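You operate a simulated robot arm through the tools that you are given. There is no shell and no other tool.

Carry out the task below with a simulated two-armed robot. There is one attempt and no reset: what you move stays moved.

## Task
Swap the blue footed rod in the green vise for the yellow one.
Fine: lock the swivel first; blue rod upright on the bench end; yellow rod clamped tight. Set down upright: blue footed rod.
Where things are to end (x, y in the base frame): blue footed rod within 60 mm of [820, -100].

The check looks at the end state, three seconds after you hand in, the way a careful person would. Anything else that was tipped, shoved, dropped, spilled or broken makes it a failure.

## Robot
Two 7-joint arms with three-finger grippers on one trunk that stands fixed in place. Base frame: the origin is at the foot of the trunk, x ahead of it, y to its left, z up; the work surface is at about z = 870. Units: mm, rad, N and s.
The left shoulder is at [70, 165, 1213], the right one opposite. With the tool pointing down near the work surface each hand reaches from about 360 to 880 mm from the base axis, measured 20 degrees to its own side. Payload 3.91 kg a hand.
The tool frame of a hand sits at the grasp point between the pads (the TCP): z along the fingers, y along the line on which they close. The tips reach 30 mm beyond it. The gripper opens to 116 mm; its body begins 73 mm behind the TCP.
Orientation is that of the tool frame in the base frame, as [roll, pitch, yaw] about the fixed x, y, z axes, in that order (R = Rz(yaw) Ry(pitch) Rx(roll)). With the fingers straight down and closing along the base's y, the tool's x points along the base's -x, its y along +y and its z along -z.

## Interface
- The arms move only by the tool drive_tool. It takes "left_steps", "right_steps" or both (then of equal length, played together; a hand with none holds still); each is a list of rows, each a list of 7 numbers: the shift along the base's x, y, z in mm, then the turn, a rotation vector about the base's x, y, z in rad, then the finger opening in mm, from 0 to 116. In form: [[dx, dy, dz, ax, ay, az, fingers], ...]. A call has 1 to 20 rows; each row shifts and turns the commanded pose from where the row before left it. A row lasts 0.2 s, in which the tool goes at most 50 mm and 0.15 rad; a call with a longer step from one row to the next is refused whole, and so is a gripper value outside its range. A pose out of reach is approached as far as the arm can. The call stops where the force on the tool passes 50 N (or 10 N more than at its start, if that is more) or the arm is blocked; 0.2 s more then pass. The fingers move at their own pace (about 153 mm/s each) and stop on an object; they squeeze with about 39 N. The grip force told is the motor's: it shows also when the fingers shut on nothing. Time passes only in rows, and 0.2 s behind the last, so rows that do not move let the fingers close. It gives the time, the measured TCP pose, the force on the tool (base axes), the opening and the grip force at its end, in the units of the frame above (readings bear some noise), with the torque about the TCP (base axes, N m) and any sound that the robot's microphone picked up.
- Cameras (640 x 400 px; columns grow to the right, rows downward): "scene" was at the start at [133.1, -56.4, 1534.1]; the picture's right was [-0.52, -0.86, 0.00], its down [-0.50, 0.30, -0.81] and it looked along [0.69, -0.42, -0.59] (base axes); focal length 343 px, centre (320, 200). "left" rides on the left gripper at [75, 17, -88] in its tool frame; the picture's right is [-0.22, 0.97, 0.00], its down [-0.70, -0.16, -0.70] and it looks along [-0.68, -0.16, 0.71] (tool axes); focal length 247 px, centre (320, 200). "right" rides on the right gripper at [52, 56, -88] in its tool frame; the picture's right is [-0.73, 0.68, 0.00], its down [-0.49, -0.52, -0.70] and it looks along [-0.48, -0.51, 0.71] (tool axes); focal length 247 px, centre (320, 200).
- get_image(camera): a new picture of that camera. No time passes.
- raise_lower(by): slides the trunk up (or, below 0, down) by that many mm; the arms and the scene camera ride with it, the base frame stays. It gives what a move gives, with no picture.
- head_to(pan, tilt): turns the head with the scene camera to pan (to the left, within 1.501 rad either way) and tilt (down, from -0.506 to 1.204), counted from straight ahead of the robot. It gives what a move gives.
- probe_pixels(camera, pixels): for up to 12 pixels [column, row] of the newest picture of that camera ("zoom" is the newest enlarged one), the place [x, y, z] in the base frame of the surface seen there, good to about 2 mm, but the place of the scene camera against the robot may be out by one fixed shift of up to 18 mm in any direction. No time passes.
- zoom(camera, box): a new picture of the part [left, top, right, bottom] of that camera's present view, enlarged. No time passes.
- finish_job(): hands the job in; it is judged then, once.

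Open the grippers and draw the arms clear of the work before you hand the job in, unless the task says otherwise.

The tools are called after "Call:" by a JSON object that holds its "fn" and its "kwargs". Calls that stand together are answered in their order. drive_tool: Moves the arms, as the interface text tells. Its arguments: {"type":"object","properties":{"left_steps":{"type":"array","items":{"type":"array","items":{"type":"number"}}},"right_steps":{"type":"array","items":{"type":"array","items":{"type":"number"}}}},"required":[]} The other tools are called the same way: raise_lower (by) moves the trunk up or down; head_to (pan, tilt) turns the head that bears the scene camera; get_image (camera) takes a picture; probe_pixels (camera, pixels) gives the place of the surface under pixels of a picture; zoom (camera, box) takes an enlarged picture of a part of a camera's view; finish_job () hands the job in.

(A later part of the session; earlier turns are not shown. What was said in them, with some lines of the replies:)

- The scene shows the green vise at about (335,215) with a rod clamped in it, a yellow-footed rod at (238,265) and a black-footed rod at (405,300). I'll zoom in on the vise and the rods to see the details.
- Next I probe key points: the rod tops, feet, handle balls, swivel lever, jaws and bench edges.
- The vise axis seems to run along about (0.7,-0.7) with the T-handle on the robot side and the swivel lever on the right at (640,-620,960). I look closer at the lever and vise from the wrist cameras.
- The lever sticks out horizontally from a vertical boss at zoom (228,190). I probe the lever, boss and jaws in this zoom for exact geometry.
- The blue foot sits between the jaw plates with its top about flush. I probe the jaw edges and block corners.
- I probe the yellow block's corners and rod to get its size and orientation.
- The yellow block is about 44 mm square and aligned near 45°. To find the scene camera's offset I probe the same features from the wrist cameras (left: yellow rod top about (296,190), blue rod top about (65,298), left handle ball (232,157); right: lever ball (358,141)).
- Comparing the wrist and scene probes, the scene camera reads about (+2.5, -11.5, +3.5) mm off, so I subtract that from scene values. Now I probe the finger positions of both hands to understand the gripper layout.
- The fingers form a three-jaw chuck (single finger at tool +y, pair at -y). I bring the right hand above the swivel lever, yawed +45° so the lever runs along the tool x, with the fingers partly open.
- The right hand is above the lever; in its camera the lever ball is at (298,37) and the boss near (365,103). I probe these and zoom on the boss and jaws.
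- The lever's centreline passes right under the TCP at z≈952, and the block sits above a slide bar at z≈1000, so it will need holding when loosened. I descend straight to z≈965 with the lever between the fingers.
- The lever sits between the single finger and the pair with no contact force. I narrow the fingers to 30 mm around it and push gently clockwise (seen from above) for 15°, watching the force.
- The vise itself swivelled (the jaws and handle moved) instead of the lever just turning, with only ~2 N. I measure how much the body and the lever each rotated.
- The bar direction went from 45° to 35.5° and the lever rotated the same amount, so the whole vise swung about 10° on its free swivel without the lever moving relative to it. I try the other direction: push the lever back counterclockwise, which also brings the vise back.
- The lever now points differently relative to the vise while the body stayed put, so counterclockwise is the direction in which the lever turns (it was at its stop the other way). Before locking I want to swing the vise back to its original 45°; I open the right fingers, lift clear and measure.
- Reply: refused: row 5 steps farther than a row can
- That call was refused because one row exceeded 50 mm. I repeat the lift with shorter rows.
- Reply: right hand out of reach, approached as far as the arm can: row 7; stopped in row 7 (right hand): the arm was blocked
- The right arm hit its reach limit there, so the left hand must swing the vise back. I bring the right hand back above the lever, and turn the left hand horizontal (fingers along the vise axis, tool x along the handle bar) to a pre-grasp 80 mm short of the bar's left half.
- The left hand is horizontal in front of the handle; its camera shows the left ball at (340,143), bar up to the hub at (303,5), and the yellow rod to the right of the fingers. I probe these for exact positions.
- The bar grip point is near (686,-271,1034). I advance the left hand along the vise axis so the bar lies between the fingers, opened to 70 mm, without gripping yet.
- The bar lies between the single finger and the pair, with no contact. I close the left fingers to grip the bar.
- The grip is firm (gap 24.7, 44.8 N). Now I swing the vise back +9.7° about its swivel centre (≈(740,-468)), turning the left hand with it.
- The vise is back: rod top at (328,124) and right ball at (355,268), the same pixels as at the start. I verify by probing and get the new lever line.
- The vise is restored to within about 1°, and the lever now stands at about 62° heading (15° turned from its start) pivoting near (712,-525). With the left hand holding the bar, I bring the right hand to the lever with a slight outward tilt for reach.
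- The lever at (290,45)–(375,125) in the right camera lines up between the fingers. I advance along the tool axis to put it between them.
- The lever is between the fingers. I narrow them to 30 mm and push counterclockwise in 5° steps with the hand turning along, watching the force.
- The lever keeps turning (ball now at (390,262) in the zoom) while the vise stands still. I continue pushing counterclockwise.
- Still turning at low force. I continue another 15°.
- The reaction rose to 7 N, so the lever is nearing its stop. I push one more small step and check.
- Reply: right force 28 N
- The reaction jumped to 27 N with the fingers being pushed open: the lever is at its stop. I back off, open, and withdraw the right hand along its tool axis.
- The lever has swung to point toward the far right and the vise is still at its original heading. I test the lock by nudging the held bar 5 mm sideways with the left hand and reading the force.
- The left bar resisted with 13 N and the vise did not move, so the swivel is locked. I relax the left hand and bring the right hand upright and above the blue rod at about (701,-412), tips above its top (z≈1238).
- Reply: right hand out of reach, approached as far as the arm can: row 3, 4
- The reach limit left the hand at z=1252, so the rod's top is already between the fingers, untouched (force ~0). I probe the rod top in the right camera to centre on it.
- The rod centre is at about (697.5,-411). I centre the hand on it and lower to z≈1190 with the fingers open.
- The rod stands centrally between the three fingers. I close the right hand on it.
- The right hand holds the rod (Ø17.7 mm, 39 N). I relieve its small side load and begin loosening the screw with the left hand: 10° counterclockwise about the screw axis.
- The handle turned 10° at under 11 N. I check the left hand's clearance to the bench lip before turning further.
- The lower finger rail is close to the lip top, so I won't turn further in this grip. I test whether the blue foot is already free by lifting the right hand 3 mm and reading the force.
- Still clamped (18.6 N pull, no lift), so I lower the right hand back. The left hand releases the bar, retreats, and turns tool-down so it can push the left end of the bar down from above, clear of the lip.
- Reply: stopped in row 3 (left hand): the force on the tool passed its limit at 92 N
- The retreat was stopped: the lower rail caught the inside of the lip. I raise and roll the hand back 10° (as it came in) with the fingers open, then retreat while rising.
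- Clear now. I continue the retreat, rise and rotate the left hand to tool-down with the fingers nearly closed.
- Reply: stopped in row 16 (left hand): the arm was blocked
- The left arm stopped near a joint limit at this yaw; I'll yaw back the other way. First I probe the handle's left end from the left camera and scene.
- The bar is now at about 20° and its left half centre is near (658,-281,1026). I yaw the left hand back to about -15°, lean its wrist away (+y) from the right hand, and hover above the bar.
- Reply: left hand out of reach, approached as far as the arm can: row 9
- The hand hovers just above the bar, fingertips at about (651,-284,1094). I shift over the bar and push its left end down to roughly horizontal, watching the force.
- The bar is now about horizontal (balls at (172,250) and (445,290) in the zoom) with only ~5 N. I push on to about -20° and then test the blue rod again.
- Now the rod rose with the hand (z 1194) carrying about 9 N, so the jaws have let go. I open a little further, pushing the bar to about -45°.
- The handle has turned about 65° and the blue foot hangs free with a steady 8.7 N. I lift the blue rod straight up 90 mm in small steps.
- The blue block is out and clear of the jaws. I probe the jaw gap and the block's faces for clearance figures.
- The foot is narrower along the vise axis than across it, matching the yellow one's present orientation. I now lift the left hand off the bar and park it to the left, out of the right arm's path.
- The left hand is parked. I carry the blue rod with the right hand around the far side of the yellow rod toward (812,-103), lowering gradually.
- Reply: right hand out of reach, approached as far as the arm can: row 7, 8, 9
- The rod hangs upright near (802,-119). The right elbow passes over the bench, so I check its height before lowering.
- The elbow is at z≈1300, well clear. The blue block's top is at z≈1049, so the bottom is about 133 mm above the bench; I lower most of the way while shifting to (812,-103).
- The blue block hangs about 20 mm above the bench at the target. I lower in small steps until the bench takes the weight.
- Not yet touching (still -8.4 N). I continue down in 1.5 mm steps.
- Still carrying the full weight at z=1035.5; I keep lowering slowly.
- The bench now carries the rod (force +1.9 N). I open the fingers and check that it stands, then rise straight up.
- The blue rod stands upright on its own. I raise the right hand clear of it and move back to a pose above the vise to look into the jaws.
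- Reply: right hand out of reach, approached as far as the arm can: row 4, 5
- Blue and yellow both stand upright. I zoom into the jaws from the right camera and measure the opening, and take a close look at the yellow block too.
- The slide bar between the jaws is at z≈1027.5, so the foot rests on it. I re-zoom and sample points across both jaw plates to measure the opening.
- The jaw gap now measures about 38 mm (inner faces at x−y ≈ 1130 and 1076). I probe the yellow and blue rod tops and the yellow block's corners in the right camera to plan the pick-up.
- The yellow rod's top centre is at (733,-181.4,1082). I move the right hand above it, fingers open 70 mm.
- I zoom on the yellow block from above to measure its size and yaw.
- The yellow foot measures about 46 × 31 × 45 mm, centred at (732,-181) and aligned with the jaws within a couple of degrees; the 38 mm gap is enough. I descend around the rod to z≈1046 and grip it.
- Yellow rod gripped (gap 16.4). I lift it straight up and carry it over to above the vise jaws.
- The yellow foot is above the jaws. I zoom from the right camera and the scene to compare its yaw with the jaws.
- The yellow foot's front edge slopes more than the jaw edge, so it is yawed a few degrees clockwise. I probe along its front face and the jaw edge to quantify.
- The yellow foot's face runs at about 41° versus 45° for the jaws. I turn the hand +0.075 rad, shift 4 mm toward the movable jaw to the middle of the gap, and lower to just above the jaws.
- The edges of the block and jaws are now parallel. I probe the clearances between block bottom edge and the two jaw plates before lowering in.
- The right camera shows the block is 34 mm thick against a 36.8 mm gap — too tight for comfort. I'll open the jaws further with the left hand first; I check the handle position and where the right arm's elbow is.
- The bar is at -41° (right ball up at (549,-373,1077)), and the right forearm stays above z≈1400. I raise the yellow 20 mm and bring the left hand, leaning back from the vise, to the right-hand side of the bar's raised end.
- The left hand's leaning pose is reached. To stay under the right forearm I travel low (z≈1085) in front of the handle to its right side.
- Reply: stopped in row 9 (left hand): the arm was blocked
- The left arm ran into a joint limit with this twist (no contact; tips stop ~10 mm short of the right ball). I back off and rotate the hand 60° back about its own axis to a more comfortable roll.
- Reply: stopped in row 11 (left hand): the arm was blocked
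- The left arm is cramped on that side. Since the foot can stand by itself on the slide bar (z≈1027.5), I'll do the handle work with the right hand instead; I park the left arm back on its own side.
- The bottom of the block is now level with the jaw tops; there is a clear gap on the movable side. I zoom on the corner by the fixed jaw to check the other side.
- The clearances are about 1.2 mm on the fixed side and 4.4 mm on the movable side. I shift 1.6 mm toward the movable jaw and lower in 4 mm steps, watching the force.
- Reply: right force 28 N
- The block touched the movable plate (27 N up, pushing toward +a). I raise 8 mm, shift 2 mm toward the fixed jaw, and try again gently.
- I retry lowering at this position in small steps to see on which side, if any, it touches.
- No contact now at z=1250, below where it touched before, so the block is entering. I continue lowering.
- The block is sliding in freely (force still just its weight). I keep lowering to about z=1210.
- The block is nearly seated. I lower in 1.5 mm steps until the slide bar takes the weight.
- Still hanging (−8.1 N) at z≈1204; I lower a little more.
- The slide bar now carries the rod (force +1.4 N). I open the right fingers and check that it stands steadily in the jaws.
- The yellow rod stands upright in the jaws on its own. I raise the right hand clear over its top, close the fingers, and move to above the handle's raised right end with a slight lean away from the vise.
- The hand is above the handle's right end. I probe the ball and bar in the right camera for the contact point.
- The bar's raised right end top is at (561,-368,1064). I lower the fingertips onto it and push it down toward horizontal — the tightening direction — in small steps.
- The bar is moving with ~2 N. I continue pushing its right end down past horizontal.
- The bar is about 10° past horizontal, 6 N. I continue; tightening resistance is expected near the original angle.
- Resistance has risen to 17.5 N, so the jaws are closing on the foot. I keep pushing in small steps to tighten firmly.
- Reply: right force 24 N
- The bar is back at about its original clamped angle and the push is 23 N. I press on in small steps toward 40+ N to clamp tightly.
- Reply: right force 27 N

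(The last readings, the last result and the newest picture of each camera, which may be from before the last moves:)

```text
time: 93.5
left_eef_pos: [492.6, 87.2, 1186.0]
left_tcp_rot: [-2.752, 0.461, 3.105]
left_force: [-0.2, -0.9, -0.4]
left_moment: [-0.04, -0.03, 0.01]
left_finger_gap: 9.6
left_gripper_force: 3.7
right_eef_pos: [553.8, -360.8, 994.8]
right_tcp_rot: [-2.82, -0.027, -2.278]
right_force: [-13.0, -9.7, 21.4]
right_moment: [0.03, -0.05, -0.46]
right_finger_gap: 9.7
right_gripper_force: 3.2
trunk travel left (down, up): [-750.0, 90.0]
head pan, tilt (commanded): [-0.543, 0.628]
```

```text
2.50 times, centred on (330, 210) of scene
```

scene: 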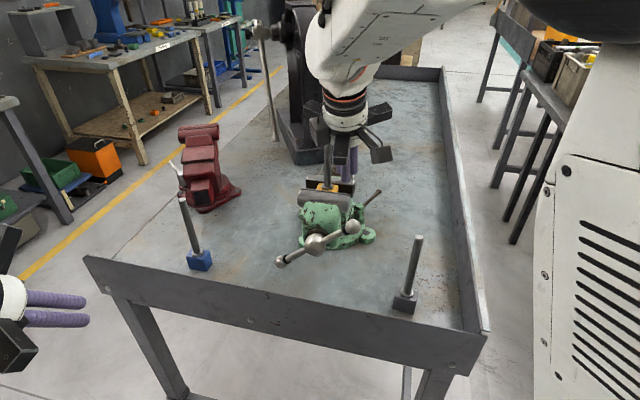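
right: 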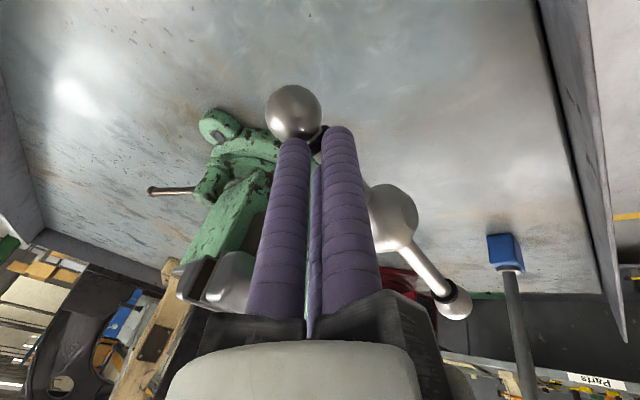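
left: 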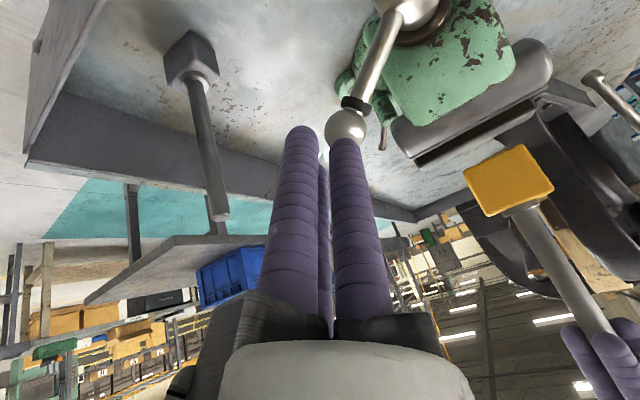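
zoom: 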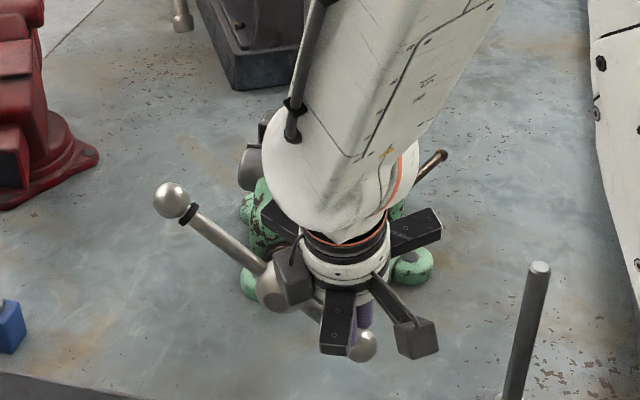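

The bar keeps turning slowly (about 215°) with force at 26 N. I continue tightening in small steps.

Call:
{"fn": "drive_tool", "kwargs": {"right_steps": [[1.2, 1.2, -2.4, 0, 0, 0, 6], [1.2, 1.2, -2.4, 0, 0, 0, 6], [1.2, 1.2, -2.4, 0, 0, 0, 6], [0, 0, 0, 0, 0, 0, 6]]}}

Call:
{"fn": "zoom", "kwargs": {"camera": "scene", "box": [260, 130, 400, 290]}}

Call:
{"fn": "get_image", "kwargs": {"camera": "right"}}

```text
time: 94.5
left_eef_pos: [490.4, 87.0, 1186.2]
left_tcp_rot: [-2.75, 0.463, 3.106]
left_force: [-0.5, 0.7, 0.3]
left_moment: [-0.06, 0.0, 0.03]
left_finger_gap: 10.0
left_gripper_force: 4.2
right_eef_pos: [555.9, -358.1, 987.3]
right_tcp_rot: [-2.82, -0.029, -2.279]
right_force: [-21.7, -10.8, 19.2]
right_moment: [0.08, 0.12, -0.49]
right_finger_gap: 9.5
right_gripper_force: 3.3
trunk travel left (down, up): [-750.0, 90.0]
head pan, tilt (commanded): [-0.543, 0.628]
```

```text
2.50 times, centred on (330, 210) of scene
```

zoom: 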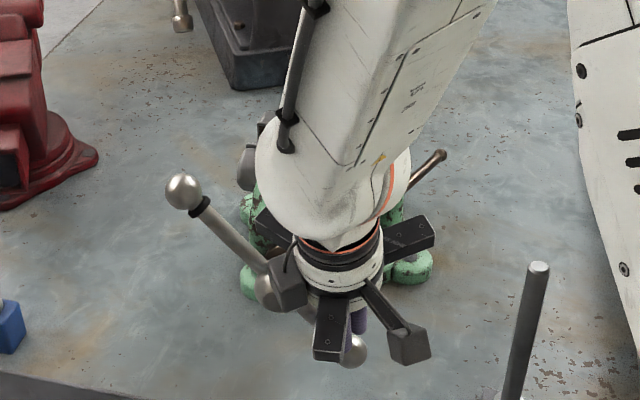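

```text
taken
```

right: 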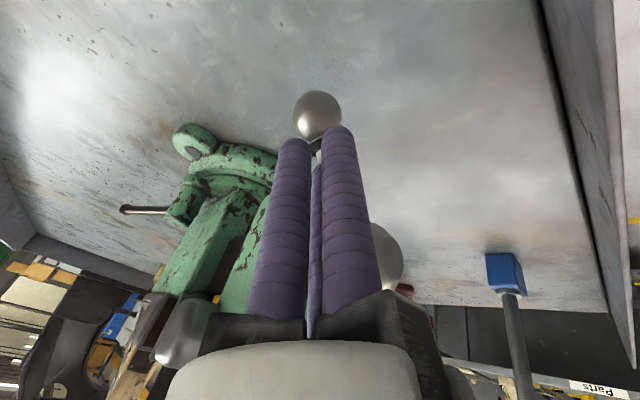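

Force is 31 N and the bar is ~12° beyond the original clamped angle. I give two more small steps to be firmly tight.

Call:
{"fn": "drive_tool", "kwargs": {"right_steps": [[1.3, 1.3, -2.2, 0, 0, 0, 6], [1.3, 1.3, -2.2, 0, 0, 0, 6], [0, 0, 0, 0, 0, 0, 6]]}}

Call:
{"fn": "zoom", "kwargs": {"camera": "scene", "box": [260, 130, 400, 290]}}

```text
time: 95.3
left_eef_pos: [491.0, 86.9, 1186.3]
left_tcp_rot: [-2.752, 0.465, 3.106]
left_force: [-0.2, 0.4, -0.2]
left_moment: [0.02, 0.02, 0.0]
left_finger_gap: 9.9
left_gripper_force: 3.5
right_eef_pos: [558.0, -355.9, 984.4]
right_tcp_rot: [-2.824, -0.026, -2.278]
right_force: [-28.1, -12.0, 18.3]
right_moment: [0.15, 0.36, -0.48]
right_finger_gap: 9.4
right_gripper_force: 3.7
trunk travel left (down, up): [-750.0, 90.0]
head pan, tilt (commanded): [-0.543, 0.628]
```

```text
2.50 times, centred on (330, 210) of scene
```

zoom: 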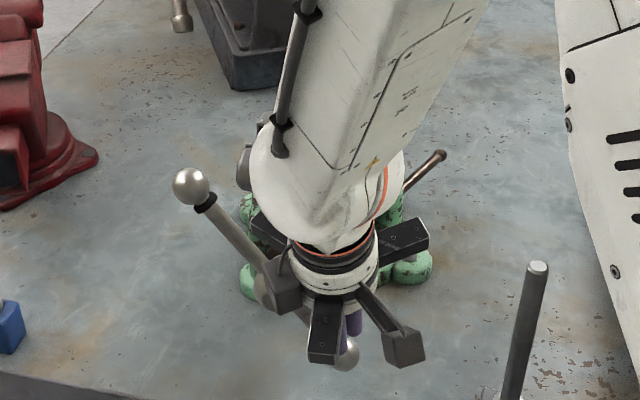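

The push is 36 N and the bar barely moves any more: it is tight. I back the hand off the bar and raise it clear to inspect.

Call:
{"fn": "drive_tool", "kwargs": {"right_steps": [[-3, -3, 4, 0, 0, 0, 6], [-3, -3, 15, 0, 0, 0, 6], [0, 0, 30, 0, 0, 0, 6], [0, 0, 40, 0, 0, 0, 6], [0, 0, 40, 0, 0, 0, 6], [-10, -10, 40, 0, 0, 0, 6], [-20, -20, 30, 0, 0, 0, 6], [-20, -20, 0, 0, 0, 0, 6], [0, 0, 0, 0, 0, 0, 6]]}}

Call:
{"fn": "get_image", "kwargs": {"camera": "scene"}}

Call:
{"fn": "zoom", "kwargs": {"camera": "scene", "box": [260, 130, 400, 290]}}

Call:
{"fn": "zoom", "kwargs": {"camera": "scene", "box": [290, 165, 370, 215]}}

```text
time: 97.3
left_eef_pos: [494.8, 86.2, 1183.9]
left_tcp_rot: [-2.754, 0.458, 3.105]
left_force: [-0.3, -0.4, -0.2]
left_moment: [0.01, -0.04, 0.05]
left_finger_gap: 9.7
left_gripper_force: 3.6
right_eef_pos: [506.7, -413.4, 1181.1]
right_tcp_rot: [-2.824, -0.028, -2.28]
right_force: [0.3, -0.5, 0.0]
right_moment: [0.0, 0.01, 0.02]
right_finger_gap: 9.8
right_gripper_force: 3.4
trunk travel left (down, up): [-750.0, 90.0]
head pan, tilt (commanded): [-0.543, 0.628]
```

```text
taken
```

scene: 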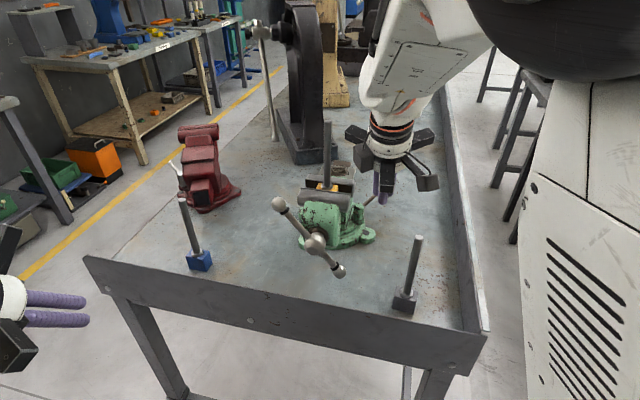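

```text
2.50 times, centred on (330, 210) of scene
```

zoom: 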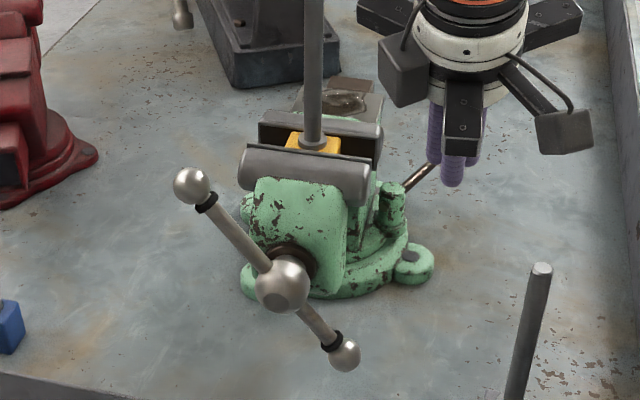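

```text
8.00 times, centred on (330, 190) of scene
```

zoom: 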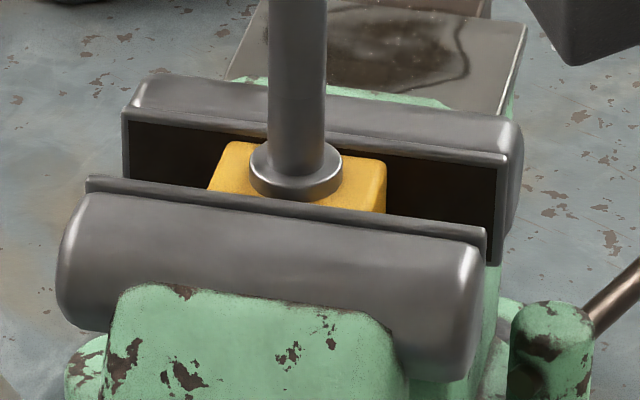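

The vise has not swivelled and the yellow foot sits squarely between the jaws. I check the rod's verticality and handle angle with probes.

Call:
{"fn": "probe_pixels", "kwargs": {"camera": "scene", "pixels": [[326, 127], [326, 140], [327, 155], [327, 170], [327, 182], [279, 204], [315, 244], [340, 271], [183, 203], [190, 230], [195, 250], [200, 262]]}}

Call:
{"fn": "get_image", "kwargs": {"camera": "right"}}

```text
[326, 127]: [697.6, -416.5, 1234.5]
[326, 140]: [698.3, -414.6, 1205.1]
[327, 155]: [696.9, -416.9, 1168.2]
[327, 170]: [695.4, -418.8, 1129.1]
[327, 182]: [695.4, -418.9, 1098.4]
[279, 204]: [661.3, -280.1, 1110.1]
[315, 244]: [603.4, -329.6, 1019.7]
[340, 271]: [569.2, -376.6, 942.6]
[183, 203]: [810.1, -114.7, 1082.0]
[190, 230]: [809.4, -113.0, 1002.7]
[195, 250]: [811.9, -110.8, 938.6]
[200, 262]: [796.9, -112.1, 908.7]
```

```text
taken
```

right: 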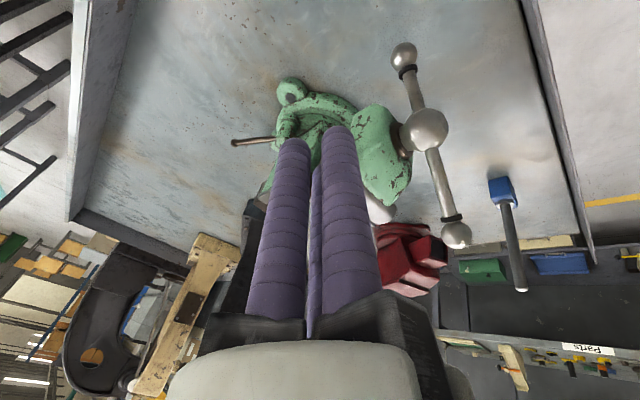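

The rod is vertical within measuring noise. To verify the clamp I bring the right hand back over the yellow rod (untilted, fingers open) for a gentle pull test.

Call:
{"fn": "drive_tool", "kwargs": {"right_steps": [[0, 0, 30, 0.0565, 0.0565, 0, 30], [0, 0, 30, 0.0565, 0.0565, 0, 66], [0, 0, 30, 0.0565, 0.0565, 0, 66], [0, 0, 19, 0.0565, 0.0565, 0, 66], [30, 0, 0, 0, 0, 0, 66], [32, 0, 0, 0, 0, 0, 66], [32, 0.5, 0, 0, 0, 0, 66], [32, 0.5, 0, 0, 0, 0, 66], [32, 0.5, 0, 0, 0, 0, 66], [32, 0.5, 0, 0, 0, 0, 66], [0, 0, 0, 0, 0, 0, 66]]}}

Call:
{"fn": "get_image", "kwargs": {"camera": "right"}}

```text
time: 99.7
left_eef_pos: [495.5, 87.2, 1183.4]
left_tcp_rot: [-2.752, 0.458, 3.106]
left_force: [-0.9, 0.1, -0.1]
left_moment: [-0.03, -0.04, 0.01]
left_finger_gap: 9.4
left_gripper_force: 3.7
right_eef_pos: [695.8, -408.5, 1287.4]
right_tcp_rot: [-3.141, -0.003, -2.272]
right_force: [-0.3, -1.3, -0.7]
right_moment: [-0.01, -0.03, 0.04]
right_finger_gap: 66.2
right_gripper_force: 0.0
trunk travel left (down, up): [-750.0, 90.0]
head pan, tilt (commanded): [-0.543, 0.628]
```

```text
taken
```

right: 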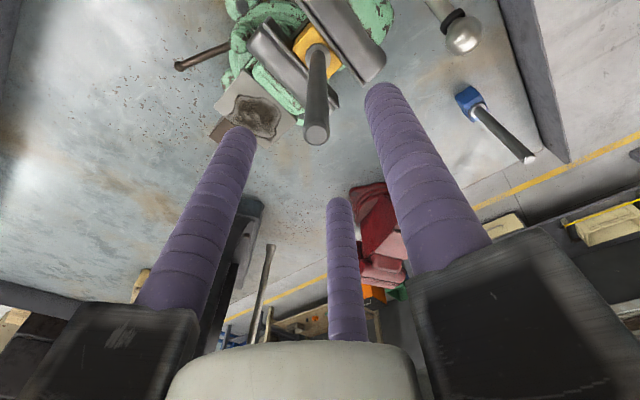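

From above I zoom on the jaws to see the contact with the foot and locate the rod top.

Call:
{"fn": "zoom", "kwargs": {"camera": "right", "box": [230, 0, 400, 150]}}

Call:
{"fn": "probe_pixels", "kwargs": {"camera": "right", "pixels": [[316, 135], [317, 110], [317, 80], [298, 38], [305, 55], [335, 65], [312, 25], [345, 45], [285, 50]]}}

```text
2.67 times, centred on (315, 75) of right
```

zoom: 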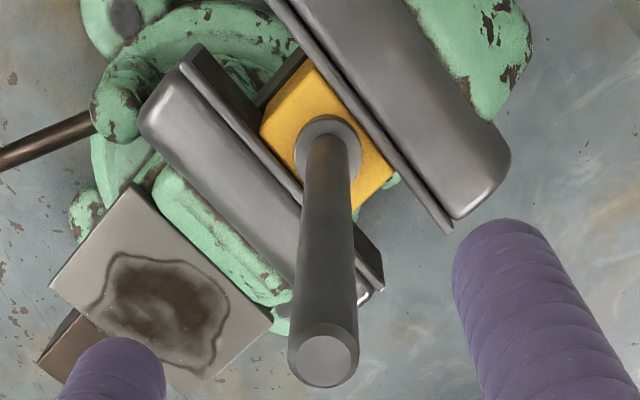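

```text
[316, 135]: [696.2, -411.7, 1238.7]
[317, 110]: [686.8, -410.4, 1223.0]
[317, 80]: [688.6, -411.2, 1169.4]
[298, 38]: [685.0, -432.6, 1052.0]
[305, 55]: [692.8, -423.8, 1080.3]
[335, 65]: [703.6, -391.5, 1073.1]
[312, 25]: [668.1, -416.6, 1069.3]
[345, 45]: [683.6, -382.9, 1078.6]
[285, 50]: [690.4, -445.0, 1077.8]
```

The foot is snug and parallel between the plates. I lower around the rod (centre (696.5,-411.5)), grip it, and pull up 3 mm to test the clamp.

Call:
{"fn": "drive_tool", "kwargs": {"right_steps": [[0.5, -2.5, -20, 0, 0, 0, 66], [0, 0, -25, 0, 0, 0, 66], [0, 0, -25, 0, 0, 0, 66], [0, 0, -15, 0, 0, 0, 40], [0, 0, 0, 0, 0, 0, 10], [0, 0, 0, 0, 0, 0, 10], [0, 0, 0, 0, 0, 0, 10]]}}

Call:
{"fn": "drive_tool", "kwargs": {"right_steps": [[0, 0, 3, 0, 0, 0, 10], [0, 0, 0, 0, 0, 0, 10]]}}

Call:
{"fn": "zoom", "kwargs": {"camera": "scene", "box": [290, 165, 370, 215]}}

```text
time: 101.3
left_eef_pos: [496.4, 88.4, 1183.7]
left_tcp_rot: [-2.753, 0.458, 3.106]
left_force: [-1.0, -0.3, -0.1]
left_moment: [-0.01, -0.02, -0.03]
left_finger_gap: 9.6
left_gripper_force: 3.1
right_eef_pos: [698.2, -411.8, 1203.3]
right_tcp_rot: [3.137, -0.002, -2.272]
right_force: [-7.0, 5.0, -0.6]
right_moment: [1.03, -0.04, -0.04]
right_finger_gap: 17.1
right_gripper_force: 39.1
trunk travel left (down, up): [-750.0, 90.0]
head pan, tilt (commanded): [-0.543, 0.628]
```

```text
time: 101.9
left_eef_pos: [495.5, 88.6, 1181.6]
left_tcp_rot: [-2.752, 0.458, 3.109]
left_force: [-0.5, 0.2, -0.1]
left_moment: [0.03, 0.0, 0.0]
left_finger_gap: 9.8
left_gripper_force: 3.4
right_eef_pos: [698.4, -411.9, 1202.9]
right_tcp_rot: [3.136, -0.005, -2.271]
right_force: [-13.9, 9.5, -18.4]
right_moment: [1.35, 0.37, -0.13]
right_finger_gap: 17.4
right_gripper_force: 39.3
trunk travel left (down, up): [-750.0, 90.0]
head pan, tilt (commanded): [-0.543, 0.628]
```

```text
8.00 times, centred on (330, 190) of scene
```

zoom: 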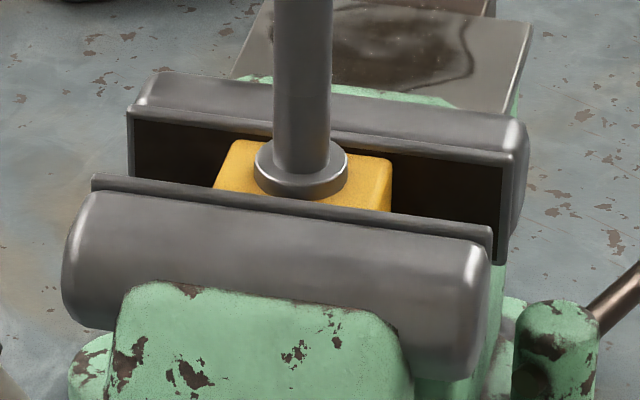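

The pull gave 18 N with no movement, just like the originally clamped blue rod — the yellow is tight. I relax, open the fingers and lift the hand clear.

Call:
{"fn": "drive_tool", "kwargs": {"right_steps": [[-1.6, 1.2, -3, 0, 0, 0, 10], [0, 0, 0, 0, 0, 0, 24], [0, 0, 0, 0, 0, 0, 45], [0, 0, 0, 0, 0, 0, 66], [0, 0, 20, 0, 0, 0, 66], [0, 0, 25, 0, 0, 0, 66], [0, 0, 25, 0, 0, 0, 66], [0, 0, 15, 0, 0, 0, 66], [0, 0, 0, 0, 0, 0, 66]]}}

Call:
{"fn": "get_image", "kwargs": {"camera": "right"}}

```text
time: 103.9
left_eef_pos: [495.0, 88.2, 1182.3]
left_tcp_rot: [-2.752, 0.455, 3.106]
left_force: [-0.5, -0.1, -0.4]
left_moment: [-0.04, 0.02, 0.0]
left_finger_gap: 9.6
left_gripper_force: 4.4
right_eef_pos: [697.6, -409.1, 1288.6]
right_tcp_rot: [3.139, -0.001, -2.271]
right_force: [0.4, -0.5, -0.3]
right_moment: [0.02, -0.01, 0.05]
right_finger_gap: 66.3
right_gripper_force: 0.0
trunk travel left (down, up): [-750.0, 90.0]
head pan, tilt (commanded): [-0.543, 0.628]
```

```text
taken
```

right: 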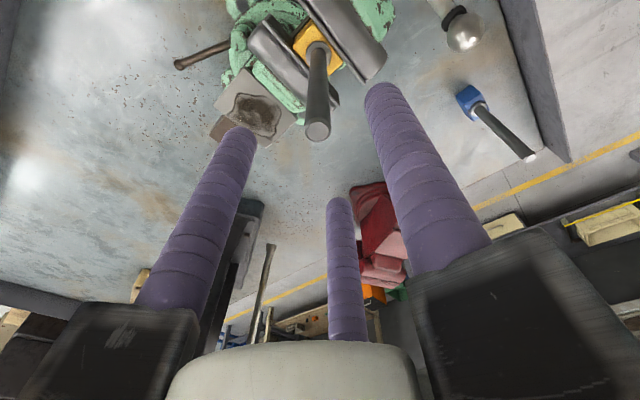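

Both rods are standing free of the hand. I withdraw the right hand to its own side, open both grippers, and draw the left arm back.

Call:
{"fn": "drive_tool", "kwargs": {"left_steps": [[0, 8, 8, 0, 0, 0, 30], [0, 8, 8, 0, 0, 0, 60], [0, 8, 8, 0, 0, 0, 90], [0, 8, 8, 0, 0, 0, 116], [0, 8, 8, 0, 0, 0, 116], [0, 8, 8, 0, 0, 0, 116], [0, 0, 0, 0, 0, 0, 116], [0, 0, 0, 0, 0, 0, 116]], "right_steps": [[-38, -20, 0, 0, 0, 0, 66], [-38, -20, 0, 0, 0, 0, 66], [-38, -20, 0, 0, 0, 0, 66], [-38, -20, 0, 0, 0, 0, 90], [-38, -20, 0, 0, 0, 0, 116], [-37, -22, 0, 0, 0, 0, 116], [0, 0, 0, 0, 0, 0, 116], [0, 0, 0, 0, 0, 0, 116]]}}

Call:
{"fn": "get_image", "kwargs": {"camera": "scene"}}

Call:
{"fn": "zoom", "kwargs": {"camera": "scene", "box": [160, 110, 460, 330]}}

```text
time: 105.7
left_eef_pos: [497.8, 138.2, 1229.6]
left_tcp_rot: [-2.75, 0.457, 3.107]
left_force: [0.8, 0.1, 0.2]
left_moment: [0.01, 0.0, -0.02]
left_finger_gap: 116.2
left_gripper_force: 0.0
right_eef_pos: [470.0, -531.7, 1288.5]
right_tcp_rot: [3.139, -0.004, -2.274]
right_force: [0.7, 0.5, 0.3]
right_moment: [-0.03, 0.0, 0.0]
right_finger_gap: 116.0
right_gripper_force: 0.0
trunk travel left (down, up): [-750.0, 90.0]
head pan, tilt (commanded): [-0.543, 0.628]
```

```text
taken
```

scene: 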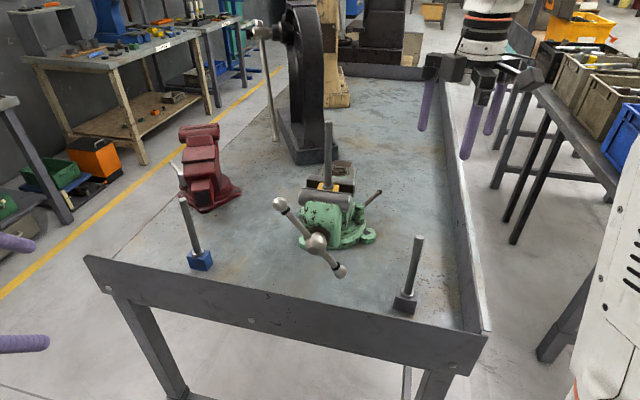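

```text
1.82 times, centred on (310, 220) of scene
```

zoom: 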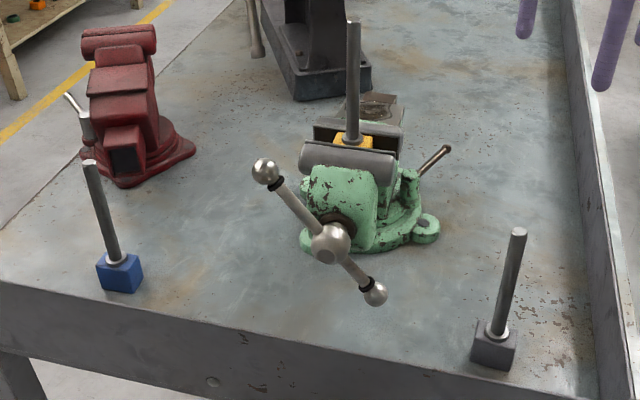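

The final view shows the yellow rod clamped upright in the green vise and the swivel lever at its locked stop. The blue rod stands upright at about (810,-102). The black rod and red vise have not moved, both grippers are open, and both arms are clear, so I hand the job in.

Call:
{"fn": "finish_job", "kwargs": {}}

```text
The job is handed in.
```

The swap is done and handed in. The yellow rod is clamped in the green vise, and the blue rod stands upright on the bench end at about (810, -102), roughly 10 mm from the target.

- **Swivel lock:** I turned the lever to its stop before touching the jaws. My first push went the wrong way and swung the unlocked vise about 10°. I turned it back to within about 1° of its starting heading, then locked it. A sideways push on the handle afterwards did not move the vise.
- **Yellow rod:** I tightened the screw until it barely turned under about 36 N. Pulling up on the rod with 18 N did not move it, the same as the blue rod gave before I loosened it. The rod is vertical within measuring error.
- **Handle angle:** the handle now sits about 22° further round than where it started.
- **Contact along the way:** while backing off early on, the left hand caught the inside of the bench lip, and the move stopped at 92 N. The yellow foot touched the movable jaw once before it went in. I saw no damage from either.
- **Everything else:** the black-footed rod and the red vise look untouched. Both grippers are open and the arms are clear of the work.
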